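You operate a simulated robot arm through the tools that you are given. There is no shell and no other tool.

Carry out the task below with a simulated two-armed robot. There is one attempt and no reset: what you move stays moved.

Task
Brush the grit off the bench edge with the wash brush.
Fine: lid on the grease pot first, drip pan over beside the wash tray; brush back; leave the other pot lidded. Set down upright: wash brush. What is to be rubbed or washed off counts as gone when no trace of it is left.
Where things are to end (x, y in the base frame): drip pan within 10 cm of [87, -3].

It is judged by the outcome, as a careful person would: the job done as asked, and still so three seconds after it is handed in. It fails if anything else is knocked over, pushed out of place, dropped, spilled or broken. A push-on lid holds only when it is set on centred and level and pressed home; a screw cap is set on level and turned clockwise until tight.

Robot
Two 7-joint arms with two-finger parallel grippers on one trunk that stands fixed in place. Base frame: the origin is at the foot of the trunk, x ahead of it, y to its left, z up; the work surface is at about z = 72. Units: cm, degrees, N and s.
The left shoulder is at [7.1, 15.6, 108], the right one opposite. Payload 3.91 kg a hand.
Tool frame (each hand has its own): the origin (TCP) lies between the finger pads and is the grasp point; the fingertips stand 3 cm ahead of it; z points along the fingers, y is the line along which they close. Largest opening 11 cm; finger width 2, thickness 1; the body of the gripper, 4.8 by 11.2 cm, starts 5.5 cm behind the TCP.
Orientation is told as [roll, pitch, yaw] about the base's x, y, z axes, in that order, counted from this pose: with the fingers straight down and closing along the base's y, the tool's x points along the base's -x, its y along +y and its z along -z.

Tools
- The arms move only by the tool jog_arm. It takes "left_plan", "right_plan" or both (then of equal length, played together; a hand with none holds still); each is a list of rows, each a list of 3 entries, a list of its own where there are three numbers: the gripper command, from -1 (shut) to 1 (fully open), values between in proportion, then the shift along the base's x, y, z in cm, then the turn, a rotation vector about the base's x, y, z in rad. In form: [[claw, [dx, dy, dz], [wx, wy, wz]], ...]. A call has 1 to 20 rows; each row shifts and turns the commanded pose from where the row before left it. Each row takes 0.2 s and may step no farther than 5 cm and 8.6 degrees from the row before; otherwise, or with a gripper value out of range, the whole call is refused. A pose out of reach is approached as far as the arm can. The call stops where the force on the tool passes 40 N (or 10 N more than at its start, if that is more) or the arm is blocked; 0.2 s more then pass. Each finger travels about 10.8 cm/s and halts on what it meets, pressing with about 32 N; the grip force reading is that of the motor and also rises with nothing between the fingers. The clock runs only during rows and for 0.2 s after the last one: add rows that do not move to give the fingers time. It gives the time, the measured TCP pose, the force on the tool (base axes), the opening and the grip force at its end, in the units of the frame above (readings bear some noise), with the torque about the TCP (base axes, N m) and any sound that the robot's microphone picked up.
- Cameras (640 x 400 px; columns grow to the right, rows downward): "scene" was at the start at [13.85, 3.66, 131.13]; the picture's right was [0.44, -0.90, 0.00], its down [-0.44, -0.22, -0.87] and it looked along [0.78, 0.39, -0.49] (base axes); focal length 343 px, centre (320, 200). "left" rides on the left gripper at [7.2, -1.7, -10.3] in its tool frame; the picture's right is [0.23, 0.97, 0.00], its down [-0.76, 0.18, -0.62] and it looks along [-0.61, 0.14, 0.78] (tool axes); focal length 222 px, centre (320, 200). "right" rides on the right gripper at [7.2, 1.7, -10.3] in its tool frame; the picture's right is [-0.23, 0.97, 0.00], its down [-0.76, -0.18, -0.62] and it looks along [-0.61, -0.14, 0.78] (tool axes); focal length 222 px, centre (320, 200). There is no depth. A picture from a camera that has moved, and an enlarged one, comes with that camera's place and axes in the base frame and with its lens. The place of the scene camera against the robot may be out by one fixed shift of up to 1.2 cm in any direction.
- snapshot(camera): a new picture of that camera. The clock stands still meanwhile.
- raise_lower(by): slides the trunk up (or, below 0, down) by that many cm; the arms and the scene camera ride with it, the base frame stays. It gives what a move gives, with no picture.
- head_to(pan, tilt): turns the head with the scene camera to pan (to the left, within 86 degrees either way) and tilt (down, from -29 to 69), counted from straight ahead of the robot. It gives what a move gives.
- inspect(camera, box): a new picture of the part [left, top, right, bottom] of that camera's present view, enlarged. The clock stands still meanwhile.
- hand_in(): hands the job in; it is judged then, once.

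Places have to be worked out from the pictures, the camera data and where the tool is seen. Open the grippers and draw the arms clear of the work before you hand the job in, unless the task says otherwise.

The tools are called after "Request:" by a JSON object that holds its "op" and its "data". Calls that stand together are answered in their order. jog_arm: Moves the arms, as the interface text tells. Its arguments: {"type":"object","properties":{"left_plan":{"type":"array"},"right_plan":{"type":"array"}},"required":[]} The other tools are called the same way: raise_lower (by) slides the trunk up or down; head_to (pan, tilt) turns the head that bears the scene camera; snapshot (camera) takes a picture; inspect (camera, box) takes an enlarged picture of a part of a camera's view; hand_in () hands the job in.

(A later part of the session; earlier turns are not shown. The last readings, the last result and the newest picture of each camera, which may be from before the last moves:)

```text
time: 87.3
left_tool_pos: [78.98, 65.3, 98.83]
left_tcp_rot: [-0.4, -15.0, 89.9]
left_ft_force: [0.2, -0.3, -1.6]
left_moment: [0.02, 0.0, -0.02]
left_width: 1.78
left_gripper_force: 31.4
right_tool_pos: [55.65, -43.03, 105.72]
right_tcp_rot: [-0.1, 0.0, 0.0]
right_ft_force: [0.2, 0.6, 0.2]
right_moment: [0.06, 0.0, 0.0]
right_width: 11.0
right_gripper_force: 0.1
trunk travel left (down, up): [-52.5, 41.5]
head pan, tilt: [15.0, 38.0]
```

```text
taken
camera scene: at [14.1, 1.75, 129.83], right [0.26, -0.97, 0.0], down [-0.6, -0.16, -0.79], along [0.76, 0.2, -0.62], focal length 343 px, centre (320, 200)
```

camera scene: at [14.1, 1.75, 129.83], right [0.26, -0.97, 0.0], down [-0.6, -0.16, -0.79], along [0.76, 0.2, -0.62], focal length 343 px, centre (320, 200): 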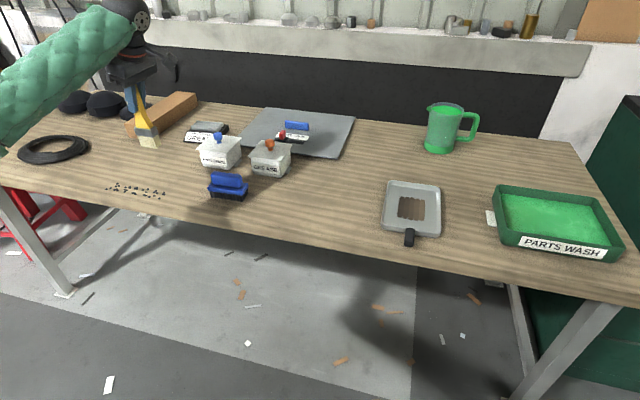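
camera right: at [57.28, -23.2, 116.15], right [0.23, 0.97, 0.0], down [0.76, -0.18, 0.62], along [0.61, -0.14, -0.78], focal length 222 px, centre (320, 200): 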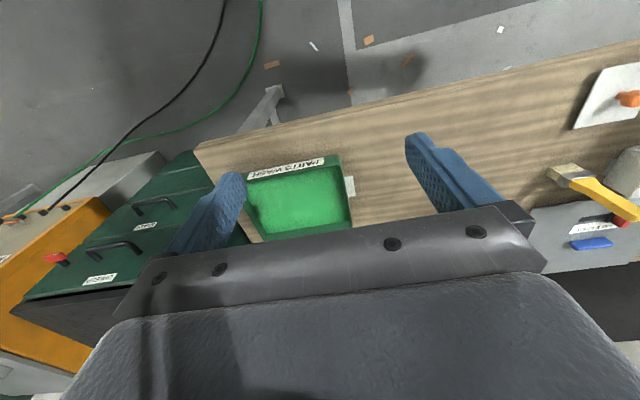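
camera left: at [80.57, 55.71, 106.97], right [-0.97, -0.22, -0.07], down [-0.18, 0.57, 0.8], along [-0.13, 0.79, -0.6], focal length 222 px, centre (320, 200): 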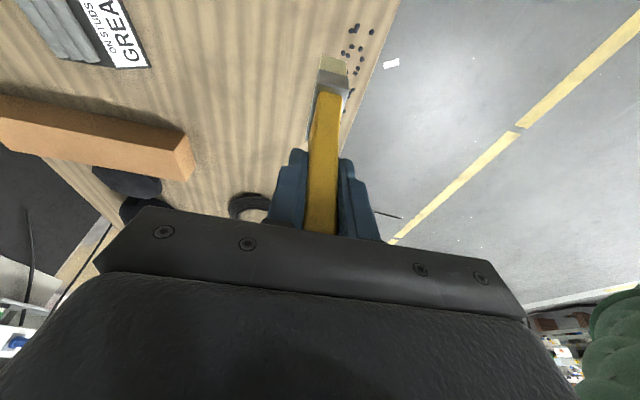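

I lower the brush behind the grit and find light contact.

Request:
{"op": "jog_arm", "data": {"left_plan": [[-1, [0, 0, -4], [0, 0, 0]], [-1, [0, 0, -4], [0, 0, 0]], [-1, [0, 0, -4], [0, 0, 0]], [-1, [0, 0, -1.6], [0, 0, 0]], [-1, [0, 0, -0.2], [0, 0, 0]], [-1, [0, 0, -0.2], [0, 0, 0]], [-1, [0, 0, 0], [0, 0, 0]]]}}

Request:
{"op": "inspect", "data": {"camera": "scene", "box": [90, 120, 250, 220]}}

```text
time: 88.9
left_tool_pos: [78.98, 65.4, 84.75]
left_tcp_rot: [-0.5, -15.2, 90.0]
left_ft_force: [0.3, -0.5, 2.7]
left_moment: [0.17, 0.04, -0.03]
left_width: 1.77
left_gripper_force: 31.7
right_tool_pos: [55.55, -42.9, 105.81]
right_tcp_rot: [0.0, 0.0, 0.0]
right_ft_force: [-0.6, 0.6, -0.3]
right_moment: [-0.04, 0.01, 0.0]
right_width: 11.02
right_gripper_force: 0.2
trunk travel left (down, up): [-52.5, 41.5]
head pan, tilt: [15.0, 38.0]
```

```text
4.00 times, centred on (170, 170) of scene
camera zoom: at [14.04, 1.81, 129.84], right [0.26, -0.97, 0.0], down [-0.59, -0.16, -0.79], along [0.76, 0.2, -0.62], focal length 1372 px, centre (920, 320)
```

zoom: 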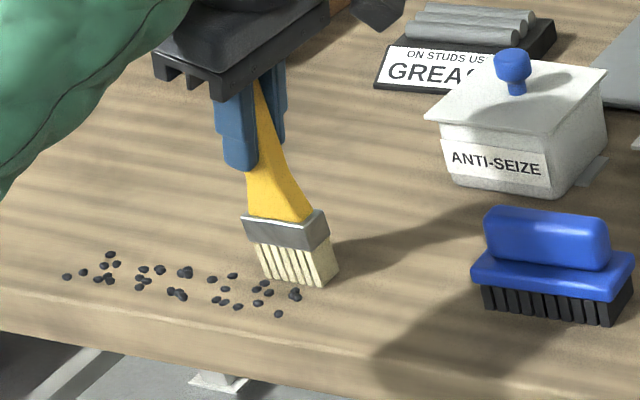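

Contact is light (2.7 N). I sweep slowly toward the edge and check midway.

Request:
{"op": "jog_arm", "data": {"left_plan": [[-1, [-1, 0, -0.02], [0, 0, 0]], [-1, [-1, 0, 0], [0, 0, 0]], [-1, [-1, 0, 0], [0, 0, 0]], [-1, [-1, 0, 0], [0, 0, 0]], [-1, [-1, 0, 0], [0, 0, 0]]]}}

Request:
{"op": "inspect", "data": {"camera": "scene", "box": [90, 120, 250, 220]}}

```text
time: 90.1
left_tool_pos: [73.93, 65.47, 84.87]
left_tcp_rot: [-0.5, -15.0, 89.9]
left_ft_force: [-1.5, -0.6, 1.1]
left_moment: [0.01, 0.1, 0.03]
left_width: 1.77
left_gripper_force: 32.5
right_tool_pos: [55.59, -42.81, 105.84]
right_tcp_rot: [-0.1, 0.0, 0.0]
right_ft_force: [0.2, 0.1, 0.6]
right_moment: [0.01, 0.01, 0.0]
right_width: 11.0
right_gripper_force: 0.0
trunk travel left (down, up): [-52.5, 41.5]
head pan, tilt: [15.0, 38.0]
```

```text
4.00 times, centred on (170, 170) of scene
camera zoom: at [14.04, 1.83, 129.83], right [0.26, -0.97, 0.0], down [-0.59, -0.16, -0.79], along [0.76, 0.2, -0.62], focal length 1372 px, centre (920, 320)
```

zoom: 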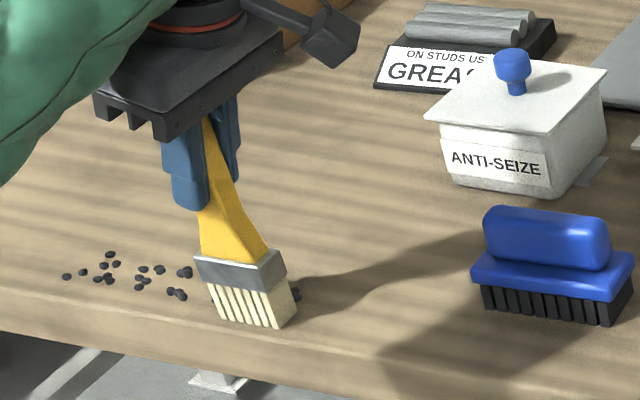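

A cluster seems still there behind the bristles, but the contact was only ~1 N. I go back and repeat with firmer pressure.

Request:
{"op": "jog_arm", "data": {"left_plan": [[-1, [0, 0, 1.5], [0, 0, 0]], [-1, [2.5, 0, 0], [0, 0, 0]], [-1, [2.5, 0, 0], [0, 0, 0]], [-1, [0, 0, -1.5], [0, 0, 0]], [-1, [0, 0, -0.12], [0, 0, 0]], [-1, [-1, 0, 0], [0, 0, 0]], [-1, [-1, 0, 0], [0, 0, 0]], [-1, [-1, 0, 0], [0, 0, 0]], [-1, [-1, 0, 0], [0, 0, 0]], [-1, [-1, 0, 0], [0, 0, 0]], [-1, [-1, 0, 0], [0, 0, 0]]]}}

Request:
{"op": "jog_arm", "data": {"left_plan": [[-1, [-1, 0, 0], [0, 0, 0]], [-1, [-1, 0, 0], [0, 0, 0]], [-1, [-1.5, 0, 0], [0, 0, 0]], [-1, [-1.5, 0, 0], [0, 0, 0]], [-1, [0, 0, 2], [0, 0, 0]], [-1, [0, 0, 3], [0, 0, 0]], [-1, [0, 0, 0], [0, 0, 0]]]}}

Request:
{"op": "inspect", "data": {"camera": "scene", "box": [90, 120, 250, 220]}}

Request:
{"op": "snapshot", "data": {"camera": "left"}}

```text
time: 92.5
left_tool_pos: [73.04, 65.46, 84.81]
left_tcp_rot: [-0.6, -15.2, 90.0]
left_ft_force: [3.4, -0.1, 14.1]
left_moment: [0.16, -0.35, -0.02]
left_width: 1.75
left_gripper_force: 32.2
right_tool_pos: [55.56, -42.92, 105.85]
right_tcp_rot: [0.1, 0.0, 0.0]
right_ft_force: [0.4, -1.1, -0.2]
right_moment: [-0.01, 0.0, 0.01]
right_width: 11.0
right_gripper_force: 0.1
trunk travel left (down, up): [-52.5, 41.5]
head pan, tilt: [15.0, 38.0]
```

```text
time: 94.1
left_tool_pos: [68.1, 65.46, 89.59]
left_tcp_rot: [-0.6, -15.1, 90.0]
left_ft_force: [-0.6, 0.5, -1.0]
left_moment: [-0.06, 0.02, -0.03]
left_width: 1.78
left_gripper_force: 32.1
right_tool_pos: [55.55, -42.86, 105.86]
right_tcp_rot: [0.0, 0.0, 0.0]
right_ft_force: [0.7, -0.5, -0.3]
right_moment: [0.02, 0.02, 0.02]
right_width: 11.02
right_gripper_force: 0.0
trunk travel left (down, up): [-52.5, 41.5]
head pan, tilt: [15.0, 38.0]
```

```text
4.00 times, centred on (170, 170) of scene
camera zoom: at [14.1, 1.88, 129.82], right [0.26, -0.97, 0.0], down [-0.6, -0.16, -0.79], along [0.76, 0.2, -0.62], focal length 1372 px, centre (920, 320)
```

zoom: 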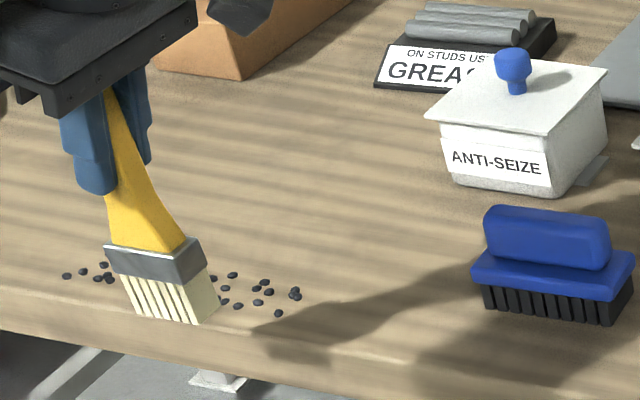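

```text
taken
camera left: at [69.63, 55.9, 97.79], right [-0.97, -0.22, -0.07], down [-0.18, 0.57, 0.8], along [-0.13, 0.79, -0.6], focal length 222 px, centre (320, 200)
```

left: 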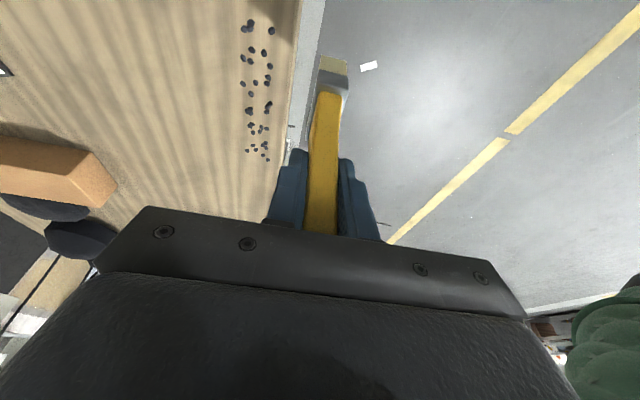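

The yellow brush has no effect either, even with 14 N right over the edge. Let me look closely for any difference between brushed and unbrushed specks.

Request:
{"op": "inspect", "data": {"camera": "left", "box": [225, 10, 295, 90]}}

Request:
{"op": "inspect", "data": {"camera": "left", "box": [225, 85, 295, 170]}}

Request:
{"op": "inspect", "data": {"camera": "scene", "box": [100, 175, 180, 215]}}

```text
5.00 times, centred on (260, 50) of left
camera zoom: at [69.63, 55.9, 97.79], right [-0.97, -0.22, -0.07], down [-0.18, 0.57, 0.8], along [-0.13, 0.79, -0.6], focal length 1111 px, centre (620, 950)
```

zoom: 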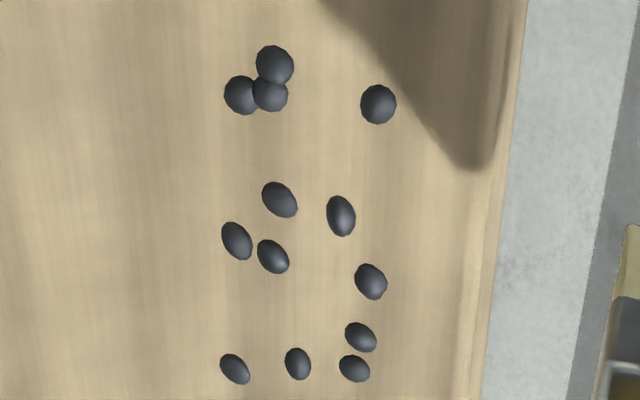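

```text
4.71 times, centred on (260, 128) of left
camera zoom: at [69.63, 55.9, 97.79], right [-0.97, -0.22, -0.07], down [-0.18, 0.57, 0.8], along [-0.13, 0.79, -0.6], focal length 1045 px, centre (602, 541)
```

zoom: 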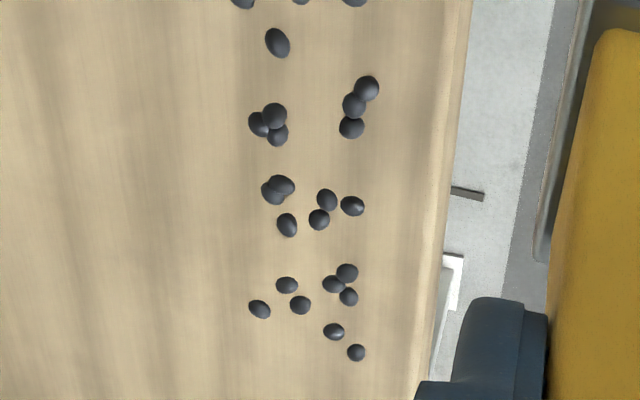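

```text
8.00 times, centred on (140, 195) of scene
camera zoom: at [14.1, 1.88, 129.82], right [0.26, -0.97, 0.0], down [-0.6, -0.16, -0.79], along [0.76, 0.2, -0.62], focal length 2743 px, centre (1760, 240)
```

zoom: 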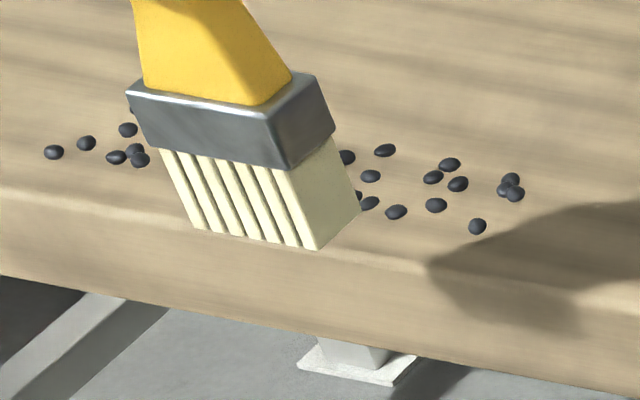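

Neither brush affects the specks. Before trying anything else I look around the room for another brush I may have missed.

Request:
{"op": "head_to", "data": {"pan": 45, "tilt": 30}}

Request:
{"op": "snapshot", "data": {"camera": "scene"}}

Request:
{"op": "head_to", "data": {"pan": -25, "tilt": 25}}

Request:
{"op": "snapshot", "data": {"camera": "scene"}}

Request:
{"op": "head_to", "data": {"pan": 15, "tilt": 20}}

Request:
{"op": "snapshot", "data": {"camera": "scene"}}

```text
time: 95.1
left_tool_pos: [68.01, 65.47, 89.73]
left_tcp_rot: [-0.5, -15.1, 90.0]
left_ft_force: [-0.6, 0.0, -1.4]
left_moment: [0.01, 0.01, 0.04]
left_width: 1.76
left_gripper_force: 32.0
right_tool_pos: [55.69, -42.81, 105.82]
right_tcp_rot: [0.0, 0.1, 0.0]
right_ft_force: [0.1, 0.5, 0.1]
right_moment: [-0.02, 0.02, 0.03]
right_width: 11.01
right_gripper_force: 0.0
trunk travel left (down, up): [-52.5, 41.5]
head pan, tilt: [45.0, 30.0]
```

```text
taken
camera scene: at [12.12, 5.99, 131.07], right [0.71, -0.71, 0.0], down [-0.35, -0.35, -0.87], along [0.61, 0.61, -0.5], focal length 343 px, centre (320, 200)
```

scene: 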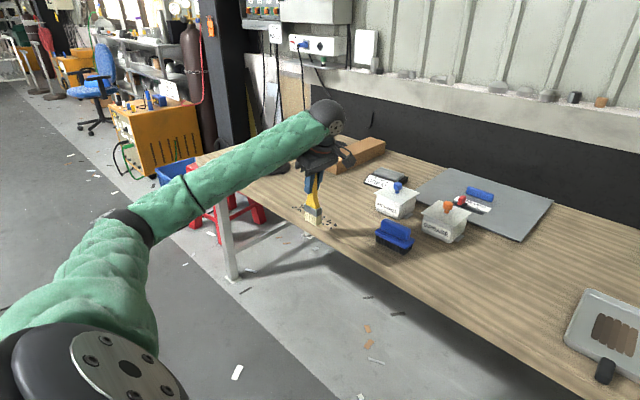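

```text
time: 96.5
left_tool_pos: [68.01, 65.44, 89.69]
left_tcp_rot: [-0.5, -15.1, 90.0]
left_ft_force: [0.6, -1.2, -1.8]
left_moment: [0.02, -0.02, 0.01]
left_width: 1.75
left_gripper_force: 31.9
right_tool_pos: [55.61, -42.9, 105.73]
right_tcp_rot: [0.0, 0.0, 0.0]
right_ft_force: [0.1, 0.6, -0.5]
right_moment: [-0.03, 0.0, 0.02]
right_width: 11.01
right_gripper_force: 0.0
trunk travel left (down, up): [-52.5, 41.5]
head pan, tilt: [-25.0, 25.0]
```

```text
taken
camera scene: at [14.07, -4.29, 131.87], right [-0.42, -0.91, 0.0], down [-0.38, 0.18, -0.91], along [0.82, -0.38, -0.42], focal length 343 px, centre (320, 200)
```

scene: 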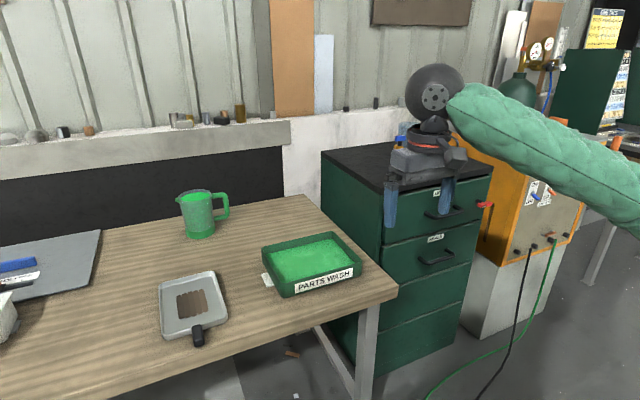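

```text
time: 97.5
left_tool_pos: [68.03, 65.46, 89.73]
left_tcp_rot: [-0.5, -15.1, 90.0]
left_ft_force: [0.3, 0.5, -1.2]
left_moment: [0.01, 0.0, 0.02]
left_width: 1.77
left_gripper_force: 31.8
right_tool_pos: [55.57, -42.9, 105.83]
right_tcp_rot: [0.0, -0.1, 0.0]
right_ft_force: [-0.3, -0.1, 0.0]
right_moment: [0.01, 0.0, 0.0]
right_width: 10.99
right_gripper_force: 0.0
trunk travel left (down, up): [-52.5, 41.5]
head pan, tilt: [15.0, 20.0]
```

```text
taken
camera scene: at [14.72, 2.0, 132.67], right [0.26, -0.97, 0.0], down [-0.33, -0.09, -0.94], along [0.91, 0.24, -0.34], focal length 343 px, centre (320, 200)
```

scene: 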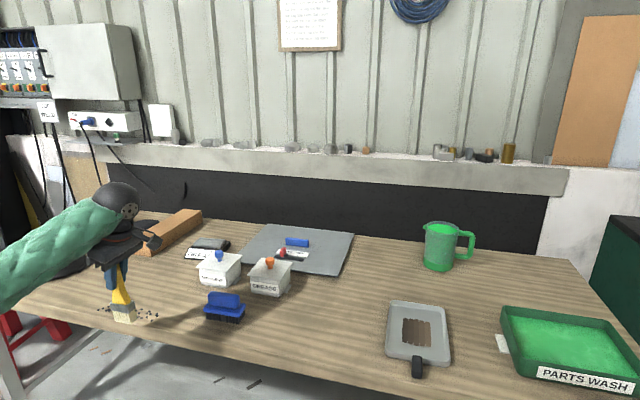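

There is a notice on the wall above the bench; I zoom in on it and on the other wall signs.

Request:
{"op": "inspect", "data": {"camera": "scene", "box": [270, 0, 350, 60]}}

Request:
{"op": "inspect", "data": {"camera": "scene", "box": [0, 80, 180, 150]}}

Request:
{"op": "inspect", "data": {"camera": "scene", "box": [240, 220, 360, 300]}}

Request:
{"op": "head_to", "data": {"pan": 15, "tilt": 0}}

Request:
{"op": "snapshot", "data": {"camera": "scene"}}

```text
6.67 times, centred on (310, 30) of scene
camera zoom: at [14.72, 2.0, 132.67], right [0.26, -0.97, 0.0], down [-0.33, -0.09, -0.94], along [0.91, 0.24, -0.34], focal length 2286 px, centre (387, 1333)
```

zoom: 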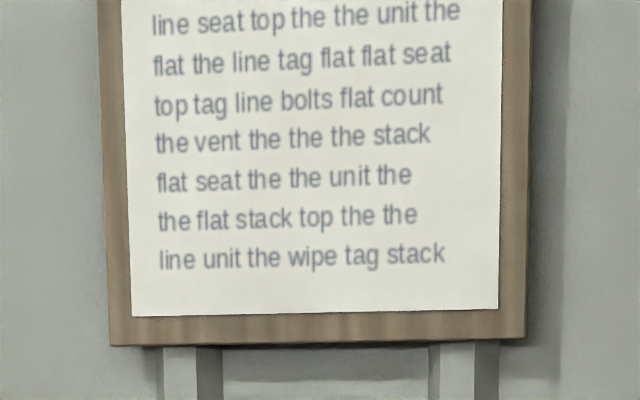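

```text
3.56 times, centred on (90, 115) of scene
camera zoom: at [14.72, 2.0, 132.67], right [0.26, -0.97, 0.0], down [-0.33, -0.09, -0.94], along [0.91, 0.24, -0.34], focal length 1219 px, centre (1138, 502)
```

zoom: 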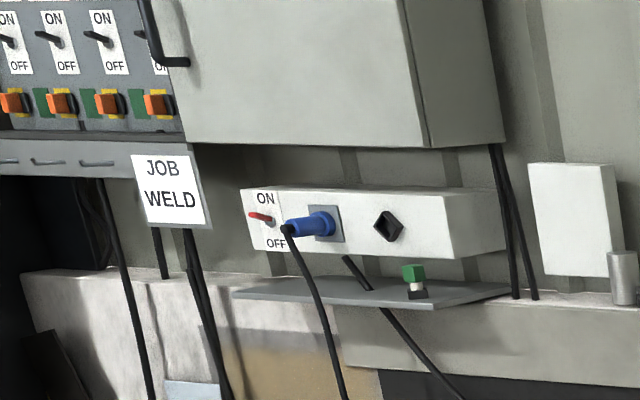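

```text
5.00 times, centred on (300, 260) of scene
camera zoom: at [14.72, 2.0, 132.67], right [0.26, -0.97, 0.0], down [-0.33, -0.09, -0.94], along [0.91, 0.24, -0.34], focal length 1715 px, centre (420, -100)
```

zoom: 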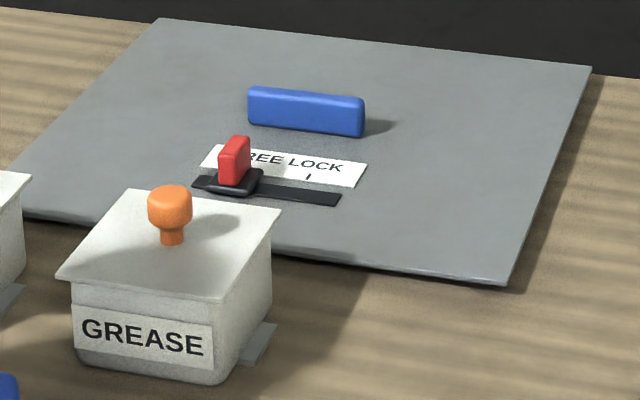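

```text
time: 98.4
left_tool_pos: [68.08, 65.5, 89.68]
left_tcp_rot: [-0.6, -15.1, 90.0]
left_ft_force: [-0.3, 0.5, -0.6]
left_moment: [0.01, -0.01, -0.02]
left_width: 1.77
left_gripper_force: 32.4
right_tool_pos: [55.51, -42.8, 105.74]
right_tcp_rot: [0.1, 0.0, 0.0]
right_ft_force: [-0.2, 0.0, 0.6]
right_moment: [-0.03, 0.01, 0.02]
right_width: 11.0
right_gripper_force: 0.0
trunk travel left (down, up): [-52.5, 41.5]
head pan, tilt: [15.0, 0.0]
```

```text
taken
camera scene: at [14.42, 1.93, 135.9], right [0.26, -0.97, 0.0], down [0.0, 0.0, -1.0], along [0.97, 0.26, 0.0], focal length 343 px, centre (320, 200)
```

scene: 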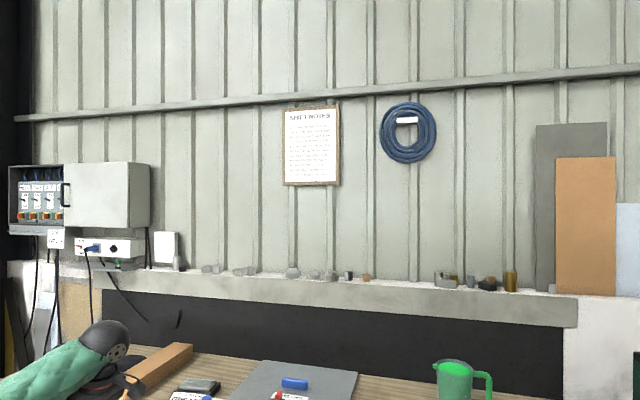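

I read the whole notice in case it contains something relevant.

Request:
{"op": "inspect", "data": {"camera": "scene", "box": [278, 98, 348, 190]}}

Request:
{"op": "inspect", "data": {"camera": "scene", "box": [280, 100, 345, 140]}}

Request:
{"op": "inspect", "data": {"camera": "scene", "box": [375, 90, 445, 170]}}

```text
4.35 times, centred on (313, 144) of scene
camera zoom: at [14.42, 1.93, 135.9], right [0.26, -0.97, 0.0], down [0.0, 0.0, -1.0], along [0.97, 0.26, 0.0], focal length 1491 px, centre (350, 444)
```

zoom: 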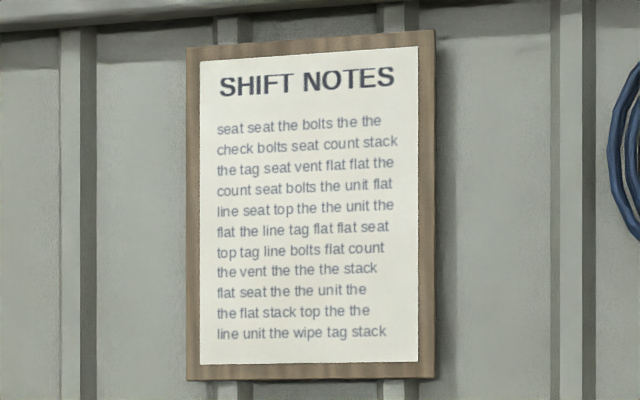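

```text
9.85 times, centred on (312, 120) of scene
camera zoom: at [14.42, 1.93, 135.9], right [0.26, -0.97, 0.0], down [0.0, 0.0, -1.0], along [0.97, 0.26, 0.0], focal length 3376 px, centre (394, 988)
```

zoom: 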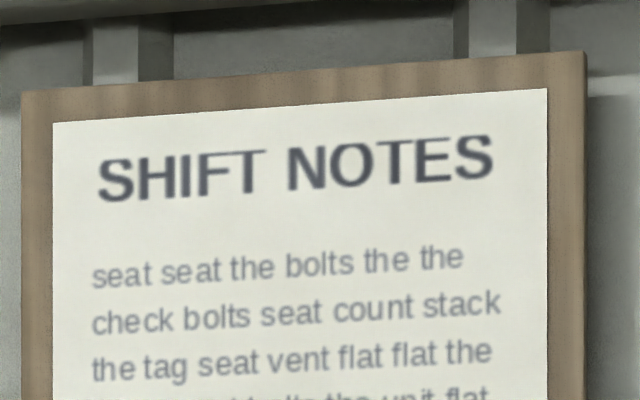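

```text
5.00 times, centred on (410, 130) of scene
camera zoom: at [14.42, 1.93, 135.9], right [0.26, -0.97, 0.0], down [0.0, 0.0, -1.0], along [0.97, 0.26, 0.0], focal length 1715 px, centre (-130, 550)
```

zoom: 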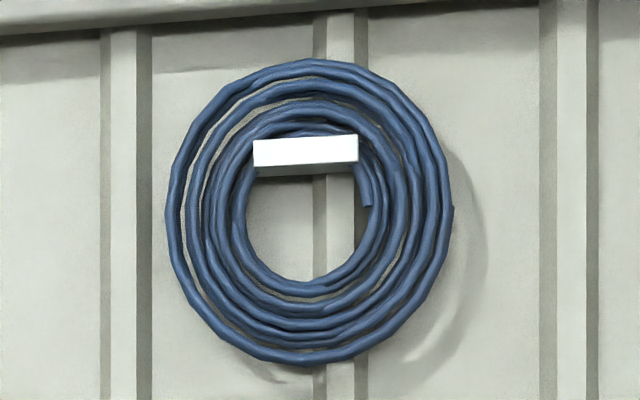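

The notes are meaningless filler. The yellow brush has so far rubbed each speck for only a few centimetres, so I give it a proper test: several back-and-forth passes over one lane at moderate pressure.

Request:
{"op": "jog_arm", "data": {"left_plan": [[-1, [4, 0, 0], [0, 0, 0]], [-1, [4, 0, 0], [0, 0, 0]], [-1, [1.5, 0, 0], [0, 0, 0]], [-1, [0, 0, -3], [0, 0, 0]], [-1, [0, 0, -1.8], [0, 0, 0]], [-1, [0, 0, -0.25], [0, 0, 0]], [-1, [-1.5, 0, 0], [0, 0, 0]], [-1, [-1.5, 0, 0], [0, 0, 0]], [-1, [-1.5, 0, 0], [0, 0, 0]], [-1, [1.5, 0, 0], [0, 0, 0]], [-1, [1.5, 0, 0], [0, 0, 0]], [-1, [1.5, 0, 0], [0, 0, 0]], [-1, [-1.5, 0, 0], [0, 0, 0]], [-1, [-1.5, 0, 0], [0, 0, 0]], [-1, [-1.5, 0, 0], [0, 0, 0]], [-1, [1.5, 0, 0], [0, 0, 0]], [-1, [1.5, 0, 0], [0, 0, 0]], [-1, [1.5, 0, 0], [0, 0, 0]]]}}

Request:
{"op": "jog_arm", "data": {"left_plan": [[-1, [-1.5, 0, 0], [0, 0, 0]], [-1, [-1.5, 0, 0], [0, 0, 0]], [-1, [-1.5, 0, 0], [0, 0, 0]], [-1, [1.5, 0, 0], [0, 0, 0]], [-1, [1.5, 0, 0], [0, 0, 0]], [-1, [1.5, 0, 0], [0, 0, 0]], [-1, [-1.5, 0, 0], [0, 0, 0]], [-1, [-1.5, 0, 0], [0, 0, 0]], [-1, [-1.5, 0, 0], [0, 0, 0]], [-1, [-2, 0, 0], [0, 0, 0]], [-1, [-2, 0, 0], [0, 0, 0]], [-1, [-2, 0, 0], [0, 0, 0]], [-1, [0, 0, 2], [0, 0, 0]], [-1, [0, 0, 3], [0, 0, 0]], [-1, [0, 0, 0], [0, 0, 0]]]}}

Request:
{"op": "snapshot", "data": {"camera": "left"}}

Request:
{"op": "inspect", "data": {"camera": "left", "box": [215, 10, 305, 180]}}

```text
time: 102.2
left_tool_pos: [77.31, 65.38, 84.75]
left_tcp_rot: [-0.5, -15.2, 90.0]
left_ft_force: [-5.6, 0.6, 16.7]
left_moment: [0.01, 1.04, 0.02]
left_width: 1.75
left_gripper_force: 31.8
right_tool_pos: [55.39, -42.92, 105.78]
right_tcp_rot: [0.0, 0.1, 0.0]
right_ft_force: [-0.6, -0.7, 0.3]
right_moment: [-0.01, 0.02, -0.04]
right_width: 11.01
right_gripper_force: 0.1
trunk travel left (down, up): [-52.5, 41.5]
head pan, tilt: [15.0, 0.0]
```

```text
time: 105.4
left_tool_pos: [66.98, 65.62, 89.7]
left_tcp_rot: [-0.5, -15.1, 90.0]
left_ft_force: [-0.1, -0.5, -1.9]
left_moment: [-0.05, -0.02, -0.01]
left_width: 1.76
left_gripper_force: 31.5
right_tool_pos: [55.67, -42.87, 105.78]
right_tcp_rot: [-0.1, 0.0, 0.0]
right_ft_force: [-0.3, 1.0, 0.2]
right_moment: [-0.02, -0.01, -0.03]
right_width: 11.0
right_gripper_force: 0.0
trunk travel left (down, up): [-52.5, 41.5]
head pan, tilt: [15.0, 0.0]
```

```text
taken
camera left: at [68.54, 55.93, 97.73], right [-0.97, -0.22, -0.07], down [-0.18, 0.57, 0.8], along [-0.13, 0.79, -0.6], focal length 222 px, centre (320, 200)
```

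left: 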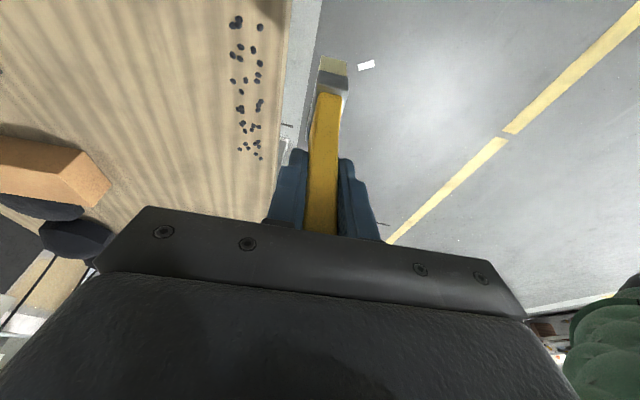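

```text
2.35 times, centred on (260, 95) of left
camera zoom: at [68.54, 55.93, 97.73], right [-0.97, -0.22, -0.07], down [-0.18, 0.57, 0.8], along [-0.13, 0.79, -0.6], focal length 523 px, centre (461, 447)
```

zoom: 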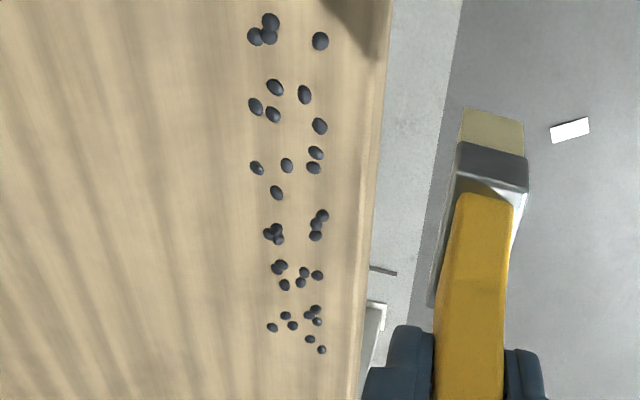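

No effect at 5–8 cm/s. I test brisk strokes (20 cm/s) and then a firmer press, still with the yellow brush on the same lane.

Request:
{"op": "jog_arm", "data": {"left_plan": [[-1, [4, 0, 0], [0, 0, 0]], [-1, [4, 0, 0], [0, 0, 0]], [-1, [3.5, 0, 0], [0, 0, 0]], [-1, [0, 0, -3], [0, 0, 0]], [-1, [0, 0, -1.8], [0, 0, 0]], [-1, [0, 0, -0.2], [0, 0, 0]], [-1, [-4, 0, 0], [0, 0, 0]], [-1, [-4, 0, 0], [0, 0, 0]], [-1, [-4, 0, 0], [0, 0, 0]], [-1, [0, 0, 2], [0, 0, 0]], [-1, [4, 0, 0], [0, 0, 0]], [-1, [4, 0, 0], [0, 0, 0]], [-1, [4, 0, 0], [0, 0, 0]], [-1, [0, 0, -2], [0, 0, 0]], [-1, [-4, 0, -0.1], [0, 0, 0]], [-1, [-4, 0, 0], [0, 0, 0]], [-1, [-4, 0, 0], [0, 0, 0]], [-1, [0, 0, 3], [0, 0, 0]], [-1, [0, 0, 2], [0, 0, 0]]]}}

Request:
{"op": "inspect", "data": {"camera": "left", "box": [215, 10, 305, 180]}}

```text
time: 109.4
left_tool_pos: [66.42, 65.49, 89.5]
left_tcp_rot: [-0.5, -15.1, 90.0]
left_ft_force: [-0.1, 0.4, -1.1]
left_moment: [0.04, 0.0, 0.03]
left_width: 1.76
left_gripper_force: 32.3
right_tool_pos: [55.58, -42.75, 105.82]
right_tcp_rot: [-0.1, 0.0, 0.0]
right_ft_force: [0.2, -0.8, 0.6]
right_moment: [0.0, 0.0, 0.01]
right_width: 11.0
right_gripper_force: 0.1
trunk travel left (down, up): [-52.5, 41.5]
head pan, tilt: [15.0, 0.0]
```

```text
2.35 times, centred on (260, 95) of left
camera zoom: at [67.99, 55.9, 97.64], right [-0.97, -0.22, -0.07], down [-0.18, 0.57, 0.8], along [-0.13, 0.79, -0.6], focal length 523 px, centre (461, 447)
```

zoom: 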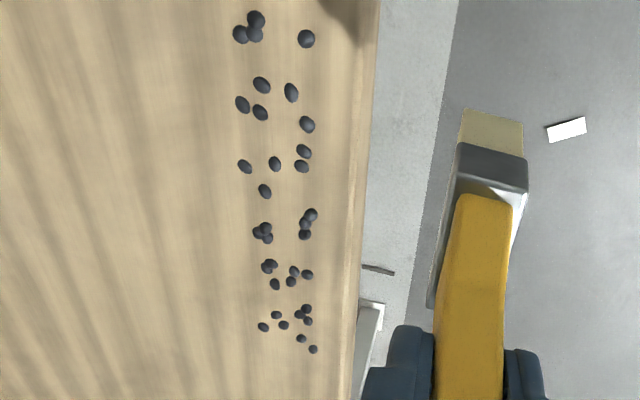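

Fast strokes don't work either. I return the yellow brush to its exact spot, since it evidently isn't the one, and keep it vertical.

Request:
{"op": "jog_arm", "data": {"left_plan": [[-1, [0, 0, 4.6], [0, 0, 0]], [-1, [0, 0, 4.7], [0, 0, 0]], [-1, [2.58, -3.8, 0], [0, 0, 0]], [-1, [2.58, -3.8, 0], [0, 0, 0]], [-1, [2.58, -3.8, 0], [0, 0, 0]], [-1, [2.58, -3.8, 0], [0, 0, 0]], [-1, [2.58, -3.8, 0], [0, 0, 0]], [-1, [2.58, -3.8, 0], [0, 0, 0]], [-1, [2.58, -3.8, 0], [0, 0, 0]], [-1, [2.58, -3.8, 0], [0, 0, 0]], [-1, [2.58, -3.8, 0], [0, 0, 0]], [-1, [2.58, -3.8, 0], [0, 0, 0.035]], [-1, [2.58, -3.8, 0], [0, 0, 0]], [-1, [0, 0, 0], [0, 0, 0]]]}}

Request:
{"op": "head_to", "data": {"pan": 15, "tilt": 38}}

Request:
{"op": "snapshot", "data": {"camera": "scene"}}

Request:
{"op": "inspect", "data": {"camera": "scene", "box": [270, 70, 370, 200]}}

```text
time: 112.4
left_tool_pos: [94.74, 23.75, 98.88]
left_tcp_rot: [-0.7, -15.0, 92.0]
left_ft_force: [-0.9, -0.4, -1.3]
left_moment: [-0.02, -0.02, 0.0]
left_width: 1.77
left_gripper_force: 31.8
right_tool_pos: [55.51, -42.71, 105.91]
right_tcp_rot: [0.0, -0.1, 0.0]
right_ft_force: [0.1, 0.7, -0.4]
right_moment: [0.02, -0.01, -0.01]
right_width: 11.0
right_gripper_force: 0.1
trunk travel left (down, up): [-52.5, 41.5]
head pan, tilt: [15.0, 0.0]
```

```text
time: 113.4
left_tool_pos: [94.88, 23.69, 98.93]
left_tcp_rot: [-0.6, -15.0, 92.1]
left_ft_force: [0.5, 0.1, -2.1]
left_moment: [0.01, -0.01, 0.03]
left_width: 1.77
left_gripper_force: 32.4
right_tool_pos: [55.56, -42.84, 105.82]
right_tcp_rot: [0.0, 0.0, -0.1]
right_ft_force: [-0.4, -0.9, -0.1]
right_moment: [-0.04, 0.01, -0.02]
right_width: 10.99
right_gripper_force: 0.0
trunk travel left (down, up): [-52.5, 41.5]
head pan, tilt: [15.0, 38.0]
```

```text
taken
camera scene: at [14.09, 1.8, 129.84], right [0.26, -0.97, 0.0], down [-0.59, -0.16, -0.79], along [0.76, 0.2, -0.62], focal length 343 px, centre (320, 200)
```

scene: 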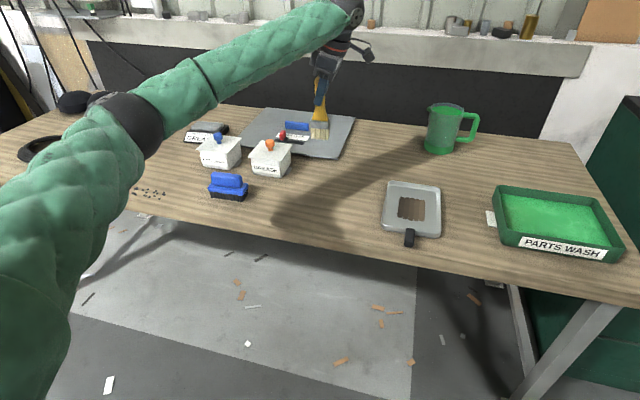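

```text
3.08 times, centred on (320, 135) of scene
camera zoom: at [14.09, 1.8, 129.84], right [0.26, -0.97, 0.0], down [-0.59, -0.16, -0.79], along [0.76, 0.2, -0.62], focal length 1055 px, centre (320, 400)
```

zoom: 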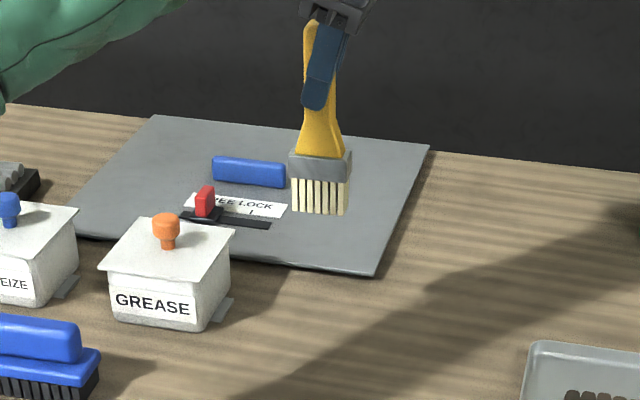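

The brush is vertical above its original spot. I lower it to the bench with tiny final steps.

Request:
{"op": "jog_arm", "data": {"left_plan": [[-1, [0, 0, -4], [0, 0, 0]], [-1, [0, 0, -4], [0, 0, 0]], [-1, [0, 0, -4], [0, 0, 0]], [-1, [0, 0, -1.6], [0, 0, 0]], [-1, [0, 0, -0.2], [0, 0, 0]], [-1, [0, 0, -0.1], [0, 0, 0]], [-1, [0, 0, 0], [0, 0, 0]]]}}

Request:
{"op": "inspect", "data": {"camera": "scene", "box": [270, 90, 370, 200]}}

```text
time: 115.0
left_tool_pos: [94.89, 23.64, 84.77]
left_tcp_rot: [-0.5, -15.1, 92.0]
left_ft_force: [-0.9, 0.3, -1.4]
left_moment: [-0.01, -0.03, 0.01]
left_width: 1.77
left_gripper_force: 32.1
right_tool_pos: [55.49, -42.94, 105.81]
right_tcp_rot: [0.0, -0.1, 0.0]
right_ft_force: [0.1, -0.1, 0.0]
right_moment: [-0.01, 0.02, -0.01]
right_width: 11.01
right_gripper_force: 0.0
trunk travel left (down, up): [-52.5, 41.5]
head pan, tilt: [15.0, 38.0]
```

```text
3.64 times, centred on (320, 145) of scene
camera zoom: at [14.08, 1.8, 129.83], right [0.26, -0.97, 0.0], down [-0.6, -0.16, -0.79], along [0.76, 0.2, -0.62], focal length 1247 px, centre (320, 400)
```

zoom: 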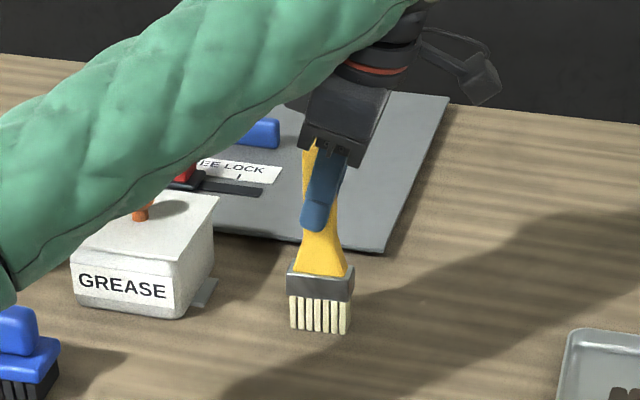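

It is a hair above the bench and in the same place as before. Final tenths of a millimetre steps until contact.

Request:
{"op": "jog_arm", "data": {"left_plan": [[-1, [0, 0, -0.07], [0, 0, 0]], [-1, [0, 0, -0.05], [0, 0, 0]], [-1, [0, 0, 0], [0, 0, 0]]]}}

```text
time: 115.8
left_tool_pos: [94.93, 23.69, 84.85]
left_tcp_rot: [-0.5, -15.1, 92.0]
left_ft_force: [-0.8, 0.9, -1.2]
left_moment: [0.05, 0.04, -0.05]
left_width: 1.77
left_gripper_force: 32.2
right_tool_pos: [55.58, -42.9, 105.84]
right_tcp_rot: [0.0, 0.0, 0.1]
right_ft_force: [-0.1, -0.5, -0.1]
right_moment: [-0.01, 0.0, 0.0]
right_width: 11.02
right_gripper_force: 0.0
trunk travel left (down, up): [-52.5, 41.5]
head pan, tilt: [15.0, 38.0]
```

Request:
{"op": "jog_arm", "data": {"left_plan": [[-1, [0, 0, -0.07], [0, 0, 0]], [-1, [0, 0, -0.05], [0, 0, 0]], [-1, [0, 0, 0], [0, 0, 0]]]}}

```text
time: 116.6
left_tool_pos: [94.93, 23.59, 84.75]
left_tcp_rot: [-0.6, -15.2, 92.0]
left_ft_force: [0.7, 0.4, 8.1]
left_moment: [0.27, 0.01, 0.01]
left_width: 1.77
left_gripper_force: 32.5
right_tool_pos: [55.59, -42.97, 105.76]
right_tcp_rot: [0.0, -0.1, 0.0]
right_ft_force: [-1.1, -0.2, -0.1]
right_moment: [0.0, -0.02, -0.03]
right_width: 10.98
right_gripper_force: 0.0
trunk travel left (down, up): [-52.5, 41.5]
head pan, tilt: [15.0, 38.0]
```

It stands on the bench. I relax the press slightly, then open slowly and evenly.

Request:
{"op": "jog_arm", "data": {"left_plan": [[-1, [0, 0, 0.05], [0, 0, 0]], [-0.64, [0, 0, 0], [0, 0, 0]], [-0.5, [0, 0, 0], [0, 0, 0]], [-0.2, [0, 0, 0], [0, 0, 0]], [0.3, [0, 0, 0], [0, 0, 0]], [0.3, [0, 0, 0], [0, 0, 0]]]}}

Request:
{"op": "inspect", "data": {"camera": "scene", "box": [270, 90, 370, 200]}}

Request:
{"op": "snapshot", "data": {"camera": "left"}}

```text
time: 118.0
left_tool_pos: [94.94, 23.65, 84.71]
left_tcp_rot: [-0.5, -15.0, 92.1]
left_ft_force: [0.0, 0.4, -0.1]
left_moment: [-0.03, 0.03, 0.03]
left_width: 7.17
left_gripper_force: 0.0
right_tool_pos: [55.58, -42.79, 105.84]
right_tcp_rot: [0.0, 0.0, 0.0]
right_ft_force: [-0.3, 1.2, 0.3]
right_moment: [0.0, 0.01, -0.01]
right_width: 11.02
right_gripper_force: 0.0
trunk travel left (down, up): [-52.5, 41.5]
head pan, tilt: [15.0, 38.0]
```

```text
3.64 times, centred on (320, 145) of scene
camera zoom: at [14.07, 1.8, 129.83], right [0.26, -0.97, 0.0], down [-0.6, -0.16, -0.79], along [0.76, 0.2, -0.62], focal length 1247 px, centre (320, 400)
```

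zoom: 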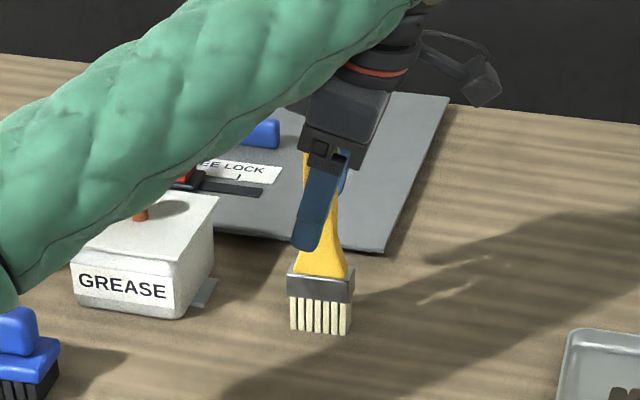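

```text
taken
camera left: at [96.79, 14.07, 92.87], right [-0.97, -0.25, -0.07], down [-0.2, 0.57, 0.8], along [-0.16, 0.78, -0.6], focal length 222 px, centre (320, 200)
```

left: 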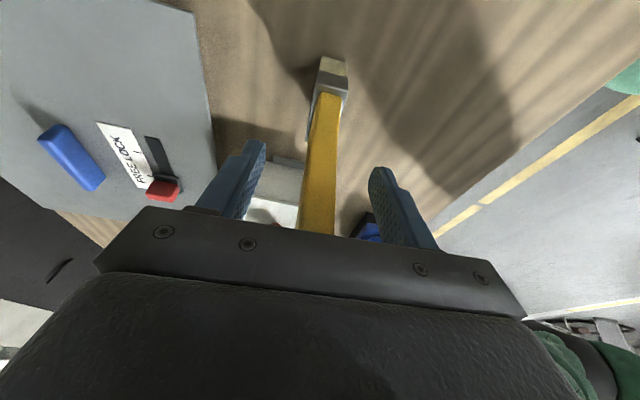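

The yellow brush stands upright where it was. I rise straight up and return to the blue brush.

Request:
{"op": "jog_arm", "data": {"left_plan": [[0.3, [0, 0, 3], [0, 0, 0]], [0.3, [0, 0, 4], [0, 0, 0]], [0.3, [0, 0, 4], [0, 0, 0]], [0.3, [0, 0, 3.2], [0, 0, 0]], [0.3, [-2.35, 3.77, 0], [0, 0, 0]], [0.3, [-2.35, 3.77, 0], [0, 0, 0]], [0.3, [-2.35, 3.77, 0], [0, 0, 0]], [0.3, [-2.35, 3.77, 0], [0, 0, 0]], [0.3, [-2.35, 3.77, 0], [0, 0, 0]], [0.3, [-2.35, 3.77, 0], [0, 0, 0]], [0.3, [0, 0, -4.5], [0, 0, 0]], [0.3, [0, 0, -4.5], [0, 0, 0]], [0.3, [0, 0, -4], [0, 0, 0]], [0.3, [0, 0, 0], [0, 0, 0]]]}}

Request:
{"op": "snapshot", "data": {"camera": "left"}}

Request:
{"op": "snapshot", "data": {"camera": "scene"}}

```text
time: 121.0
left_tool_pos: [80.76, 46.3, 86.05]
left_tcp_rot: [-0.6, -15.1, 92.0]
left_ft_force: [-0.8, 0.2, 0.5]
left_moment: [0.02, 0.01, 0.01]
left_width: 7.15
left_gripper_force: 0.1
right_tool_pos: [55.48, -42.84, 105.88]
right_tcp_rot: [0.0, -0.1, -0.1]
right_ft_force: [-0.5, 0.2, 0.8]
right_moment: [0.02, -0.01, -0.02]
right_width: 11.01
right_gripper_force: 0.0
trunk travel left (down, up): [-52.5, 41.5]
head pan, tilt: [15.0, 38.0]
```

```text
taken
camera left: at [82.67, 36.75, 94.21], right [-0.97, -0.25, -0.07], down [-0.2, 0.57, 0.8], along [-0.16, 0.78, -0.6], focal length 222 px, centre (320, 200)
```

left: 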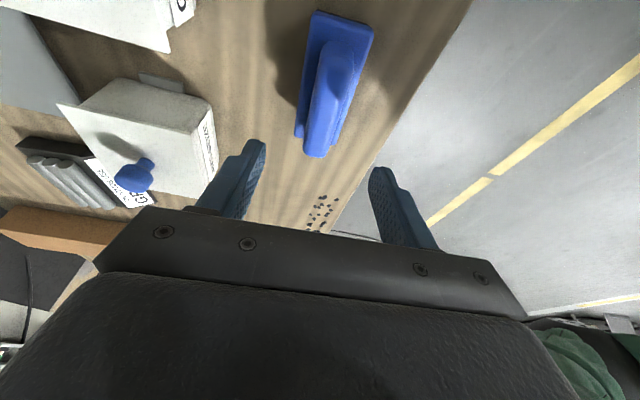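

```text
taken
camera scene: at [13.99, 1.81, 129.85], right [0.26, -0.97, 0.0], down [-0.59, -0.16, -0.79], along [0.76, 0.2, -0.62], focal length 343 px, centre (320, 200)
```

scene: 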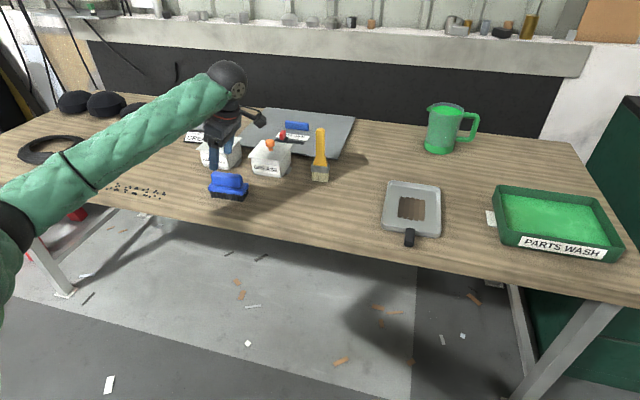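

I take the blue brush again with the same grasp.

Request:
{"op": "jog_arm", "data": {"left_plan": [[0.3, [0.07, 0, -3], [0, 0, 0]], [0.3, [0, 0, -2.5], [0, 0, 0]], [0.3, [0, 0, -0.8], [0, 0, 0]], [0.3, [0, 0, 0], [0, 0, 0]], [-0.2, [0, 0, 0], [0, 0, 0]], [-0.4, [0, 0, 0], [0, 0, 0]], [-1, [0, 0, 0], [0, 0, 0]], [-1, [0, 0, 0], [0, 0, 0]], [-1, [0, 0, 0], [0, 0, 0]]]}}

Request:
{"op": "jog_arm", "data": {"left_plan": [[-1, [0, 0, 2], [0, 0, 0]], [-1, [0, 0, 3], [0, 0, -0.035]], [-1, [-0.8, 4.0, 0], [0, 0, 0]], [-1, [-0.8, 4.0, 0], [0, 0, 0]], [-1, [-0.8, 3.5, 0], [0, 0, 0]], [-1, [-0.8, 0, 0], [0, 0, 0]], [-1, [-0.8, 0, 0], [0, 0, 0]], [-1, [-1, 0, 0], [0, 0, 0]], [-1, [0, 0, 0], [0, 0, 0]]]}}

Request:
{"op": "snapshot", "data": {"camera": "left"}}

Request:
{"op": "inspect", "data": {"camera": "scene", "box": [90, 120, 250, 220]}}

```text
time: 123.0
left_tool_pos: [80.82, 46.27, 79.83]
left_tcp_rot: [-0.5, -15.2, 92.0]
left_ft_force: [-0.1, -0.4, -0.8]
left_moment: [0.02, 0.01, 0.0]
left_width: 2.38
left_gripper_force: 32.1
right_tool_pos: [55.56, -42.96, 105.82]
right_tcp_rot: [0.0, 0.0, 0.0]
right_ft_force: [-0.5, 0.9, 0.2]
right_moment: [-0.02, -0.01, 0.0]
right_width: 11.0
right_gripper_force: 0.0
trunk travel left (down, up): [-52.5, 41.5]
head pan, tilt: [15.0, 38.0]
```

```text
time: 125.0
left_tool_pos: [75.92, 57.81, 84.54]
left_tcp_rot: [-0.4, -15.2, 90.0]
left_ft_force: [-0.7, -0.9, -0.1]
left_moment: [-0.02, 0.03, 0.01]
left_width: 2.37
left_gripper_force: 31.5
right_tool_pos: [55.68, -42.9, 105.81]
right_tcp_rot: [0.0, 0.0, 0.0]
right_ft_force: [-0.7, -0.1, 0.2]
right_moment: [0.02, 0.01, 0.01]
right_width: 11.0
right_gripper_force: 0.1
trunk travel left (down, up): [-52.5, 41.5]
head pan, tilt: [15.0, 38.0]
```

```text
taken
camera left: at [77.4, 48.19, 92.78], right [-0.97, -0.22, -0.07], down [-0.18, 0.57, 0.8], along [-0.13, 0.79, -0.6], focal length 222 px, centre (320, 200)
```

left: 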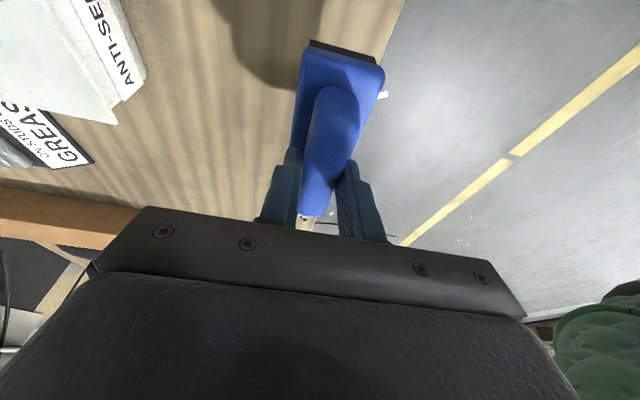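

```text
4.00 times, centred on (170, 170) of scene
camera zoom: at [14.08, 1.83, 129.83], right [0.26, -0.97, 0.0], down [-0.6, -0.16, -0.79], along [0.76, 0.2, -0.62], focal length 1372 px, centre (920, 320)
```

zoom: 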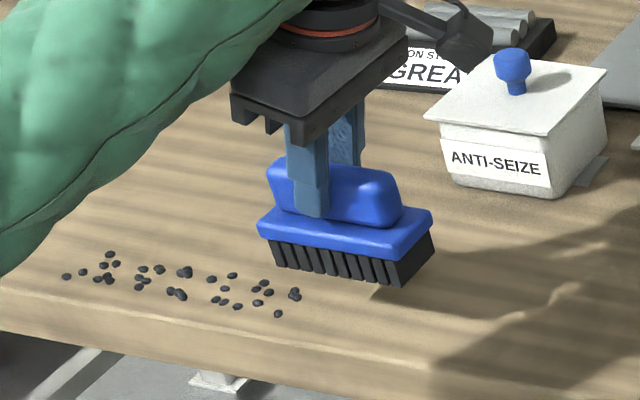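

I press harder this time (~25 N) and sweep along the edge in +y, a different direction from before, covering the whole band in one stroke.

Request:
{"op": "jog_arm", "data": {"left_plan": [[-1, [0, 0, -2.5], [0, 0, 0]], [-1, [0, 0, -2.4], [0, 0, 0]], [-1, [0, 0, -0.15], [0, 0, 0]], [-1, [0, 0, -0.1], [0, 0, 0]], [-1, [0, 0, -0.1], [0, 0, 0]], [-1, [0, 0, 0], [0, 0, 0]]]}}

```text
time: 126.4
left_tool_pos: [75.79, 57.66, 79.68]
left_tcp_rot: [-0.8, -15.1, 90.0]
left_ft_force: [6.6, 3.3, 23.6]
left_moment: [-0.09, 0.05, -0.06]
left_width: 2.35
left_gripper_force: 31.9
right_tool_pos: [55.47, -43.08, 105.93]
right_tcp_rot: [0.1, 0.1, 0.0]
right_ft_force: [0.0, 0.4, 0.1]
right_moment: [0.0, -0.05, 0.02]
right_width: 11.01
right_gripper_force: 0.0
trunk travel left (down, up): [-52.5, 41.5]
head pan, tilt: [15.0, 38.0]
```

Request:
{"op": "jog_arm", "data": {"left_plan": [[-1, [0, 1.2, 0], [0, 0, 0]], [-1, [0, 1.5, 0], [0, 0, 0]], [-1, [0, 1.5, 0], [0, 0, 0]], [-1, [0, 1.5, 0], [0, 0, 0]], [-1, [0, 1.5, 0], [0, 0, 0]], [-1, [0, 1.5, 0], [0, 0, 0]], [-1, [0, 1.5, 0], [0, 0, 0]], [-1, [0, 1.5, 0], [0, 0, 0]], [-1, [0, 1.5, 0], [0, 0, 0]], [-1, [0, 1.5, 0], [0, 0, 0]], [-1, [0, 1.5, 0], [0, 0, 0]], [-1, [0, 1.5, 0], [0, 0, 0]], [-1, [0, 1.5, 0], [0, 0, 0]], [-1, [0, 0, 0], [0, 0, 0]]]}}

Request:
{"op": "snapshot", "data": {"camera": "left"}}

Request:
{"op": "inspect", "data": {"camera": "scene", "box": [90, 120, 250, 220]}}

```text
time: 129.4
left_tool_pos: [75.64, 77.05, 79.5]
left_tcp_rot: [-0.6, -15.2, 90.0]
left_ft_force: [-0.3, -4.4, 15.7]
left_moment: [-0.04, 0.31, 0.08]
left_width: 2.35
left_gripper_force: 31.9
right_tool_pos: [55.62, -43.02, 105.76]
right_tcp_rot: [0.1, 0.0, 0.0]
right_ft_force: [0.2, -1.0, 0.4]
right_moment: [0.01, -0.01, 0.0]
right_width: 10.98
right_gripper_force: 0.1
trunk travel left (down, up): [-52.5, 41.5]
head pan, tilt: [15.0, 38.0]
```

```text
taken
camera left: at [77.28, 67.3, 87.72], right [-0.97, -0.22, -0.07], down [-0.18, 0.57, 0.8], along [-0.13, 0.79, -0.6], focal length 222 px, centre (320, 200)
```

left: 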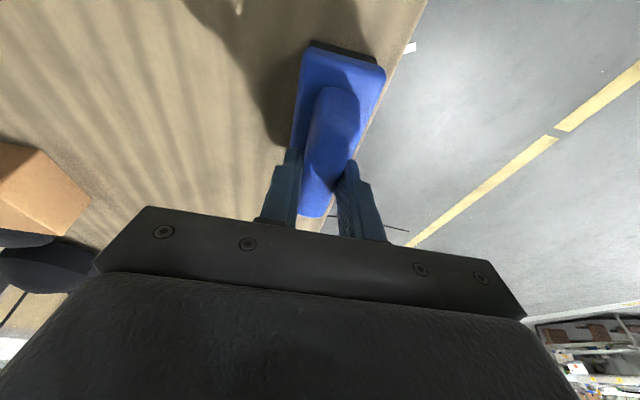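

```text
4.00 times, centred on (170, 170) of scene
camera zoom: at [13.94, 1.67, 129.85], right [0.26, -0.97, 0.0], down [-0.59, -0.16, -0.79], along [0.76, 0.2, -0.61], focal length 1372 px, centre (920, 320)
```

zoom: 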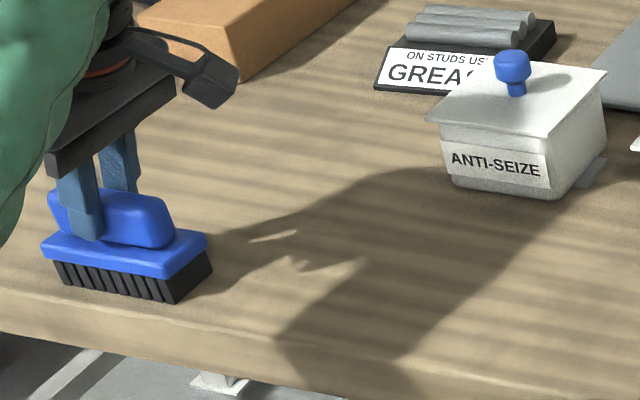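

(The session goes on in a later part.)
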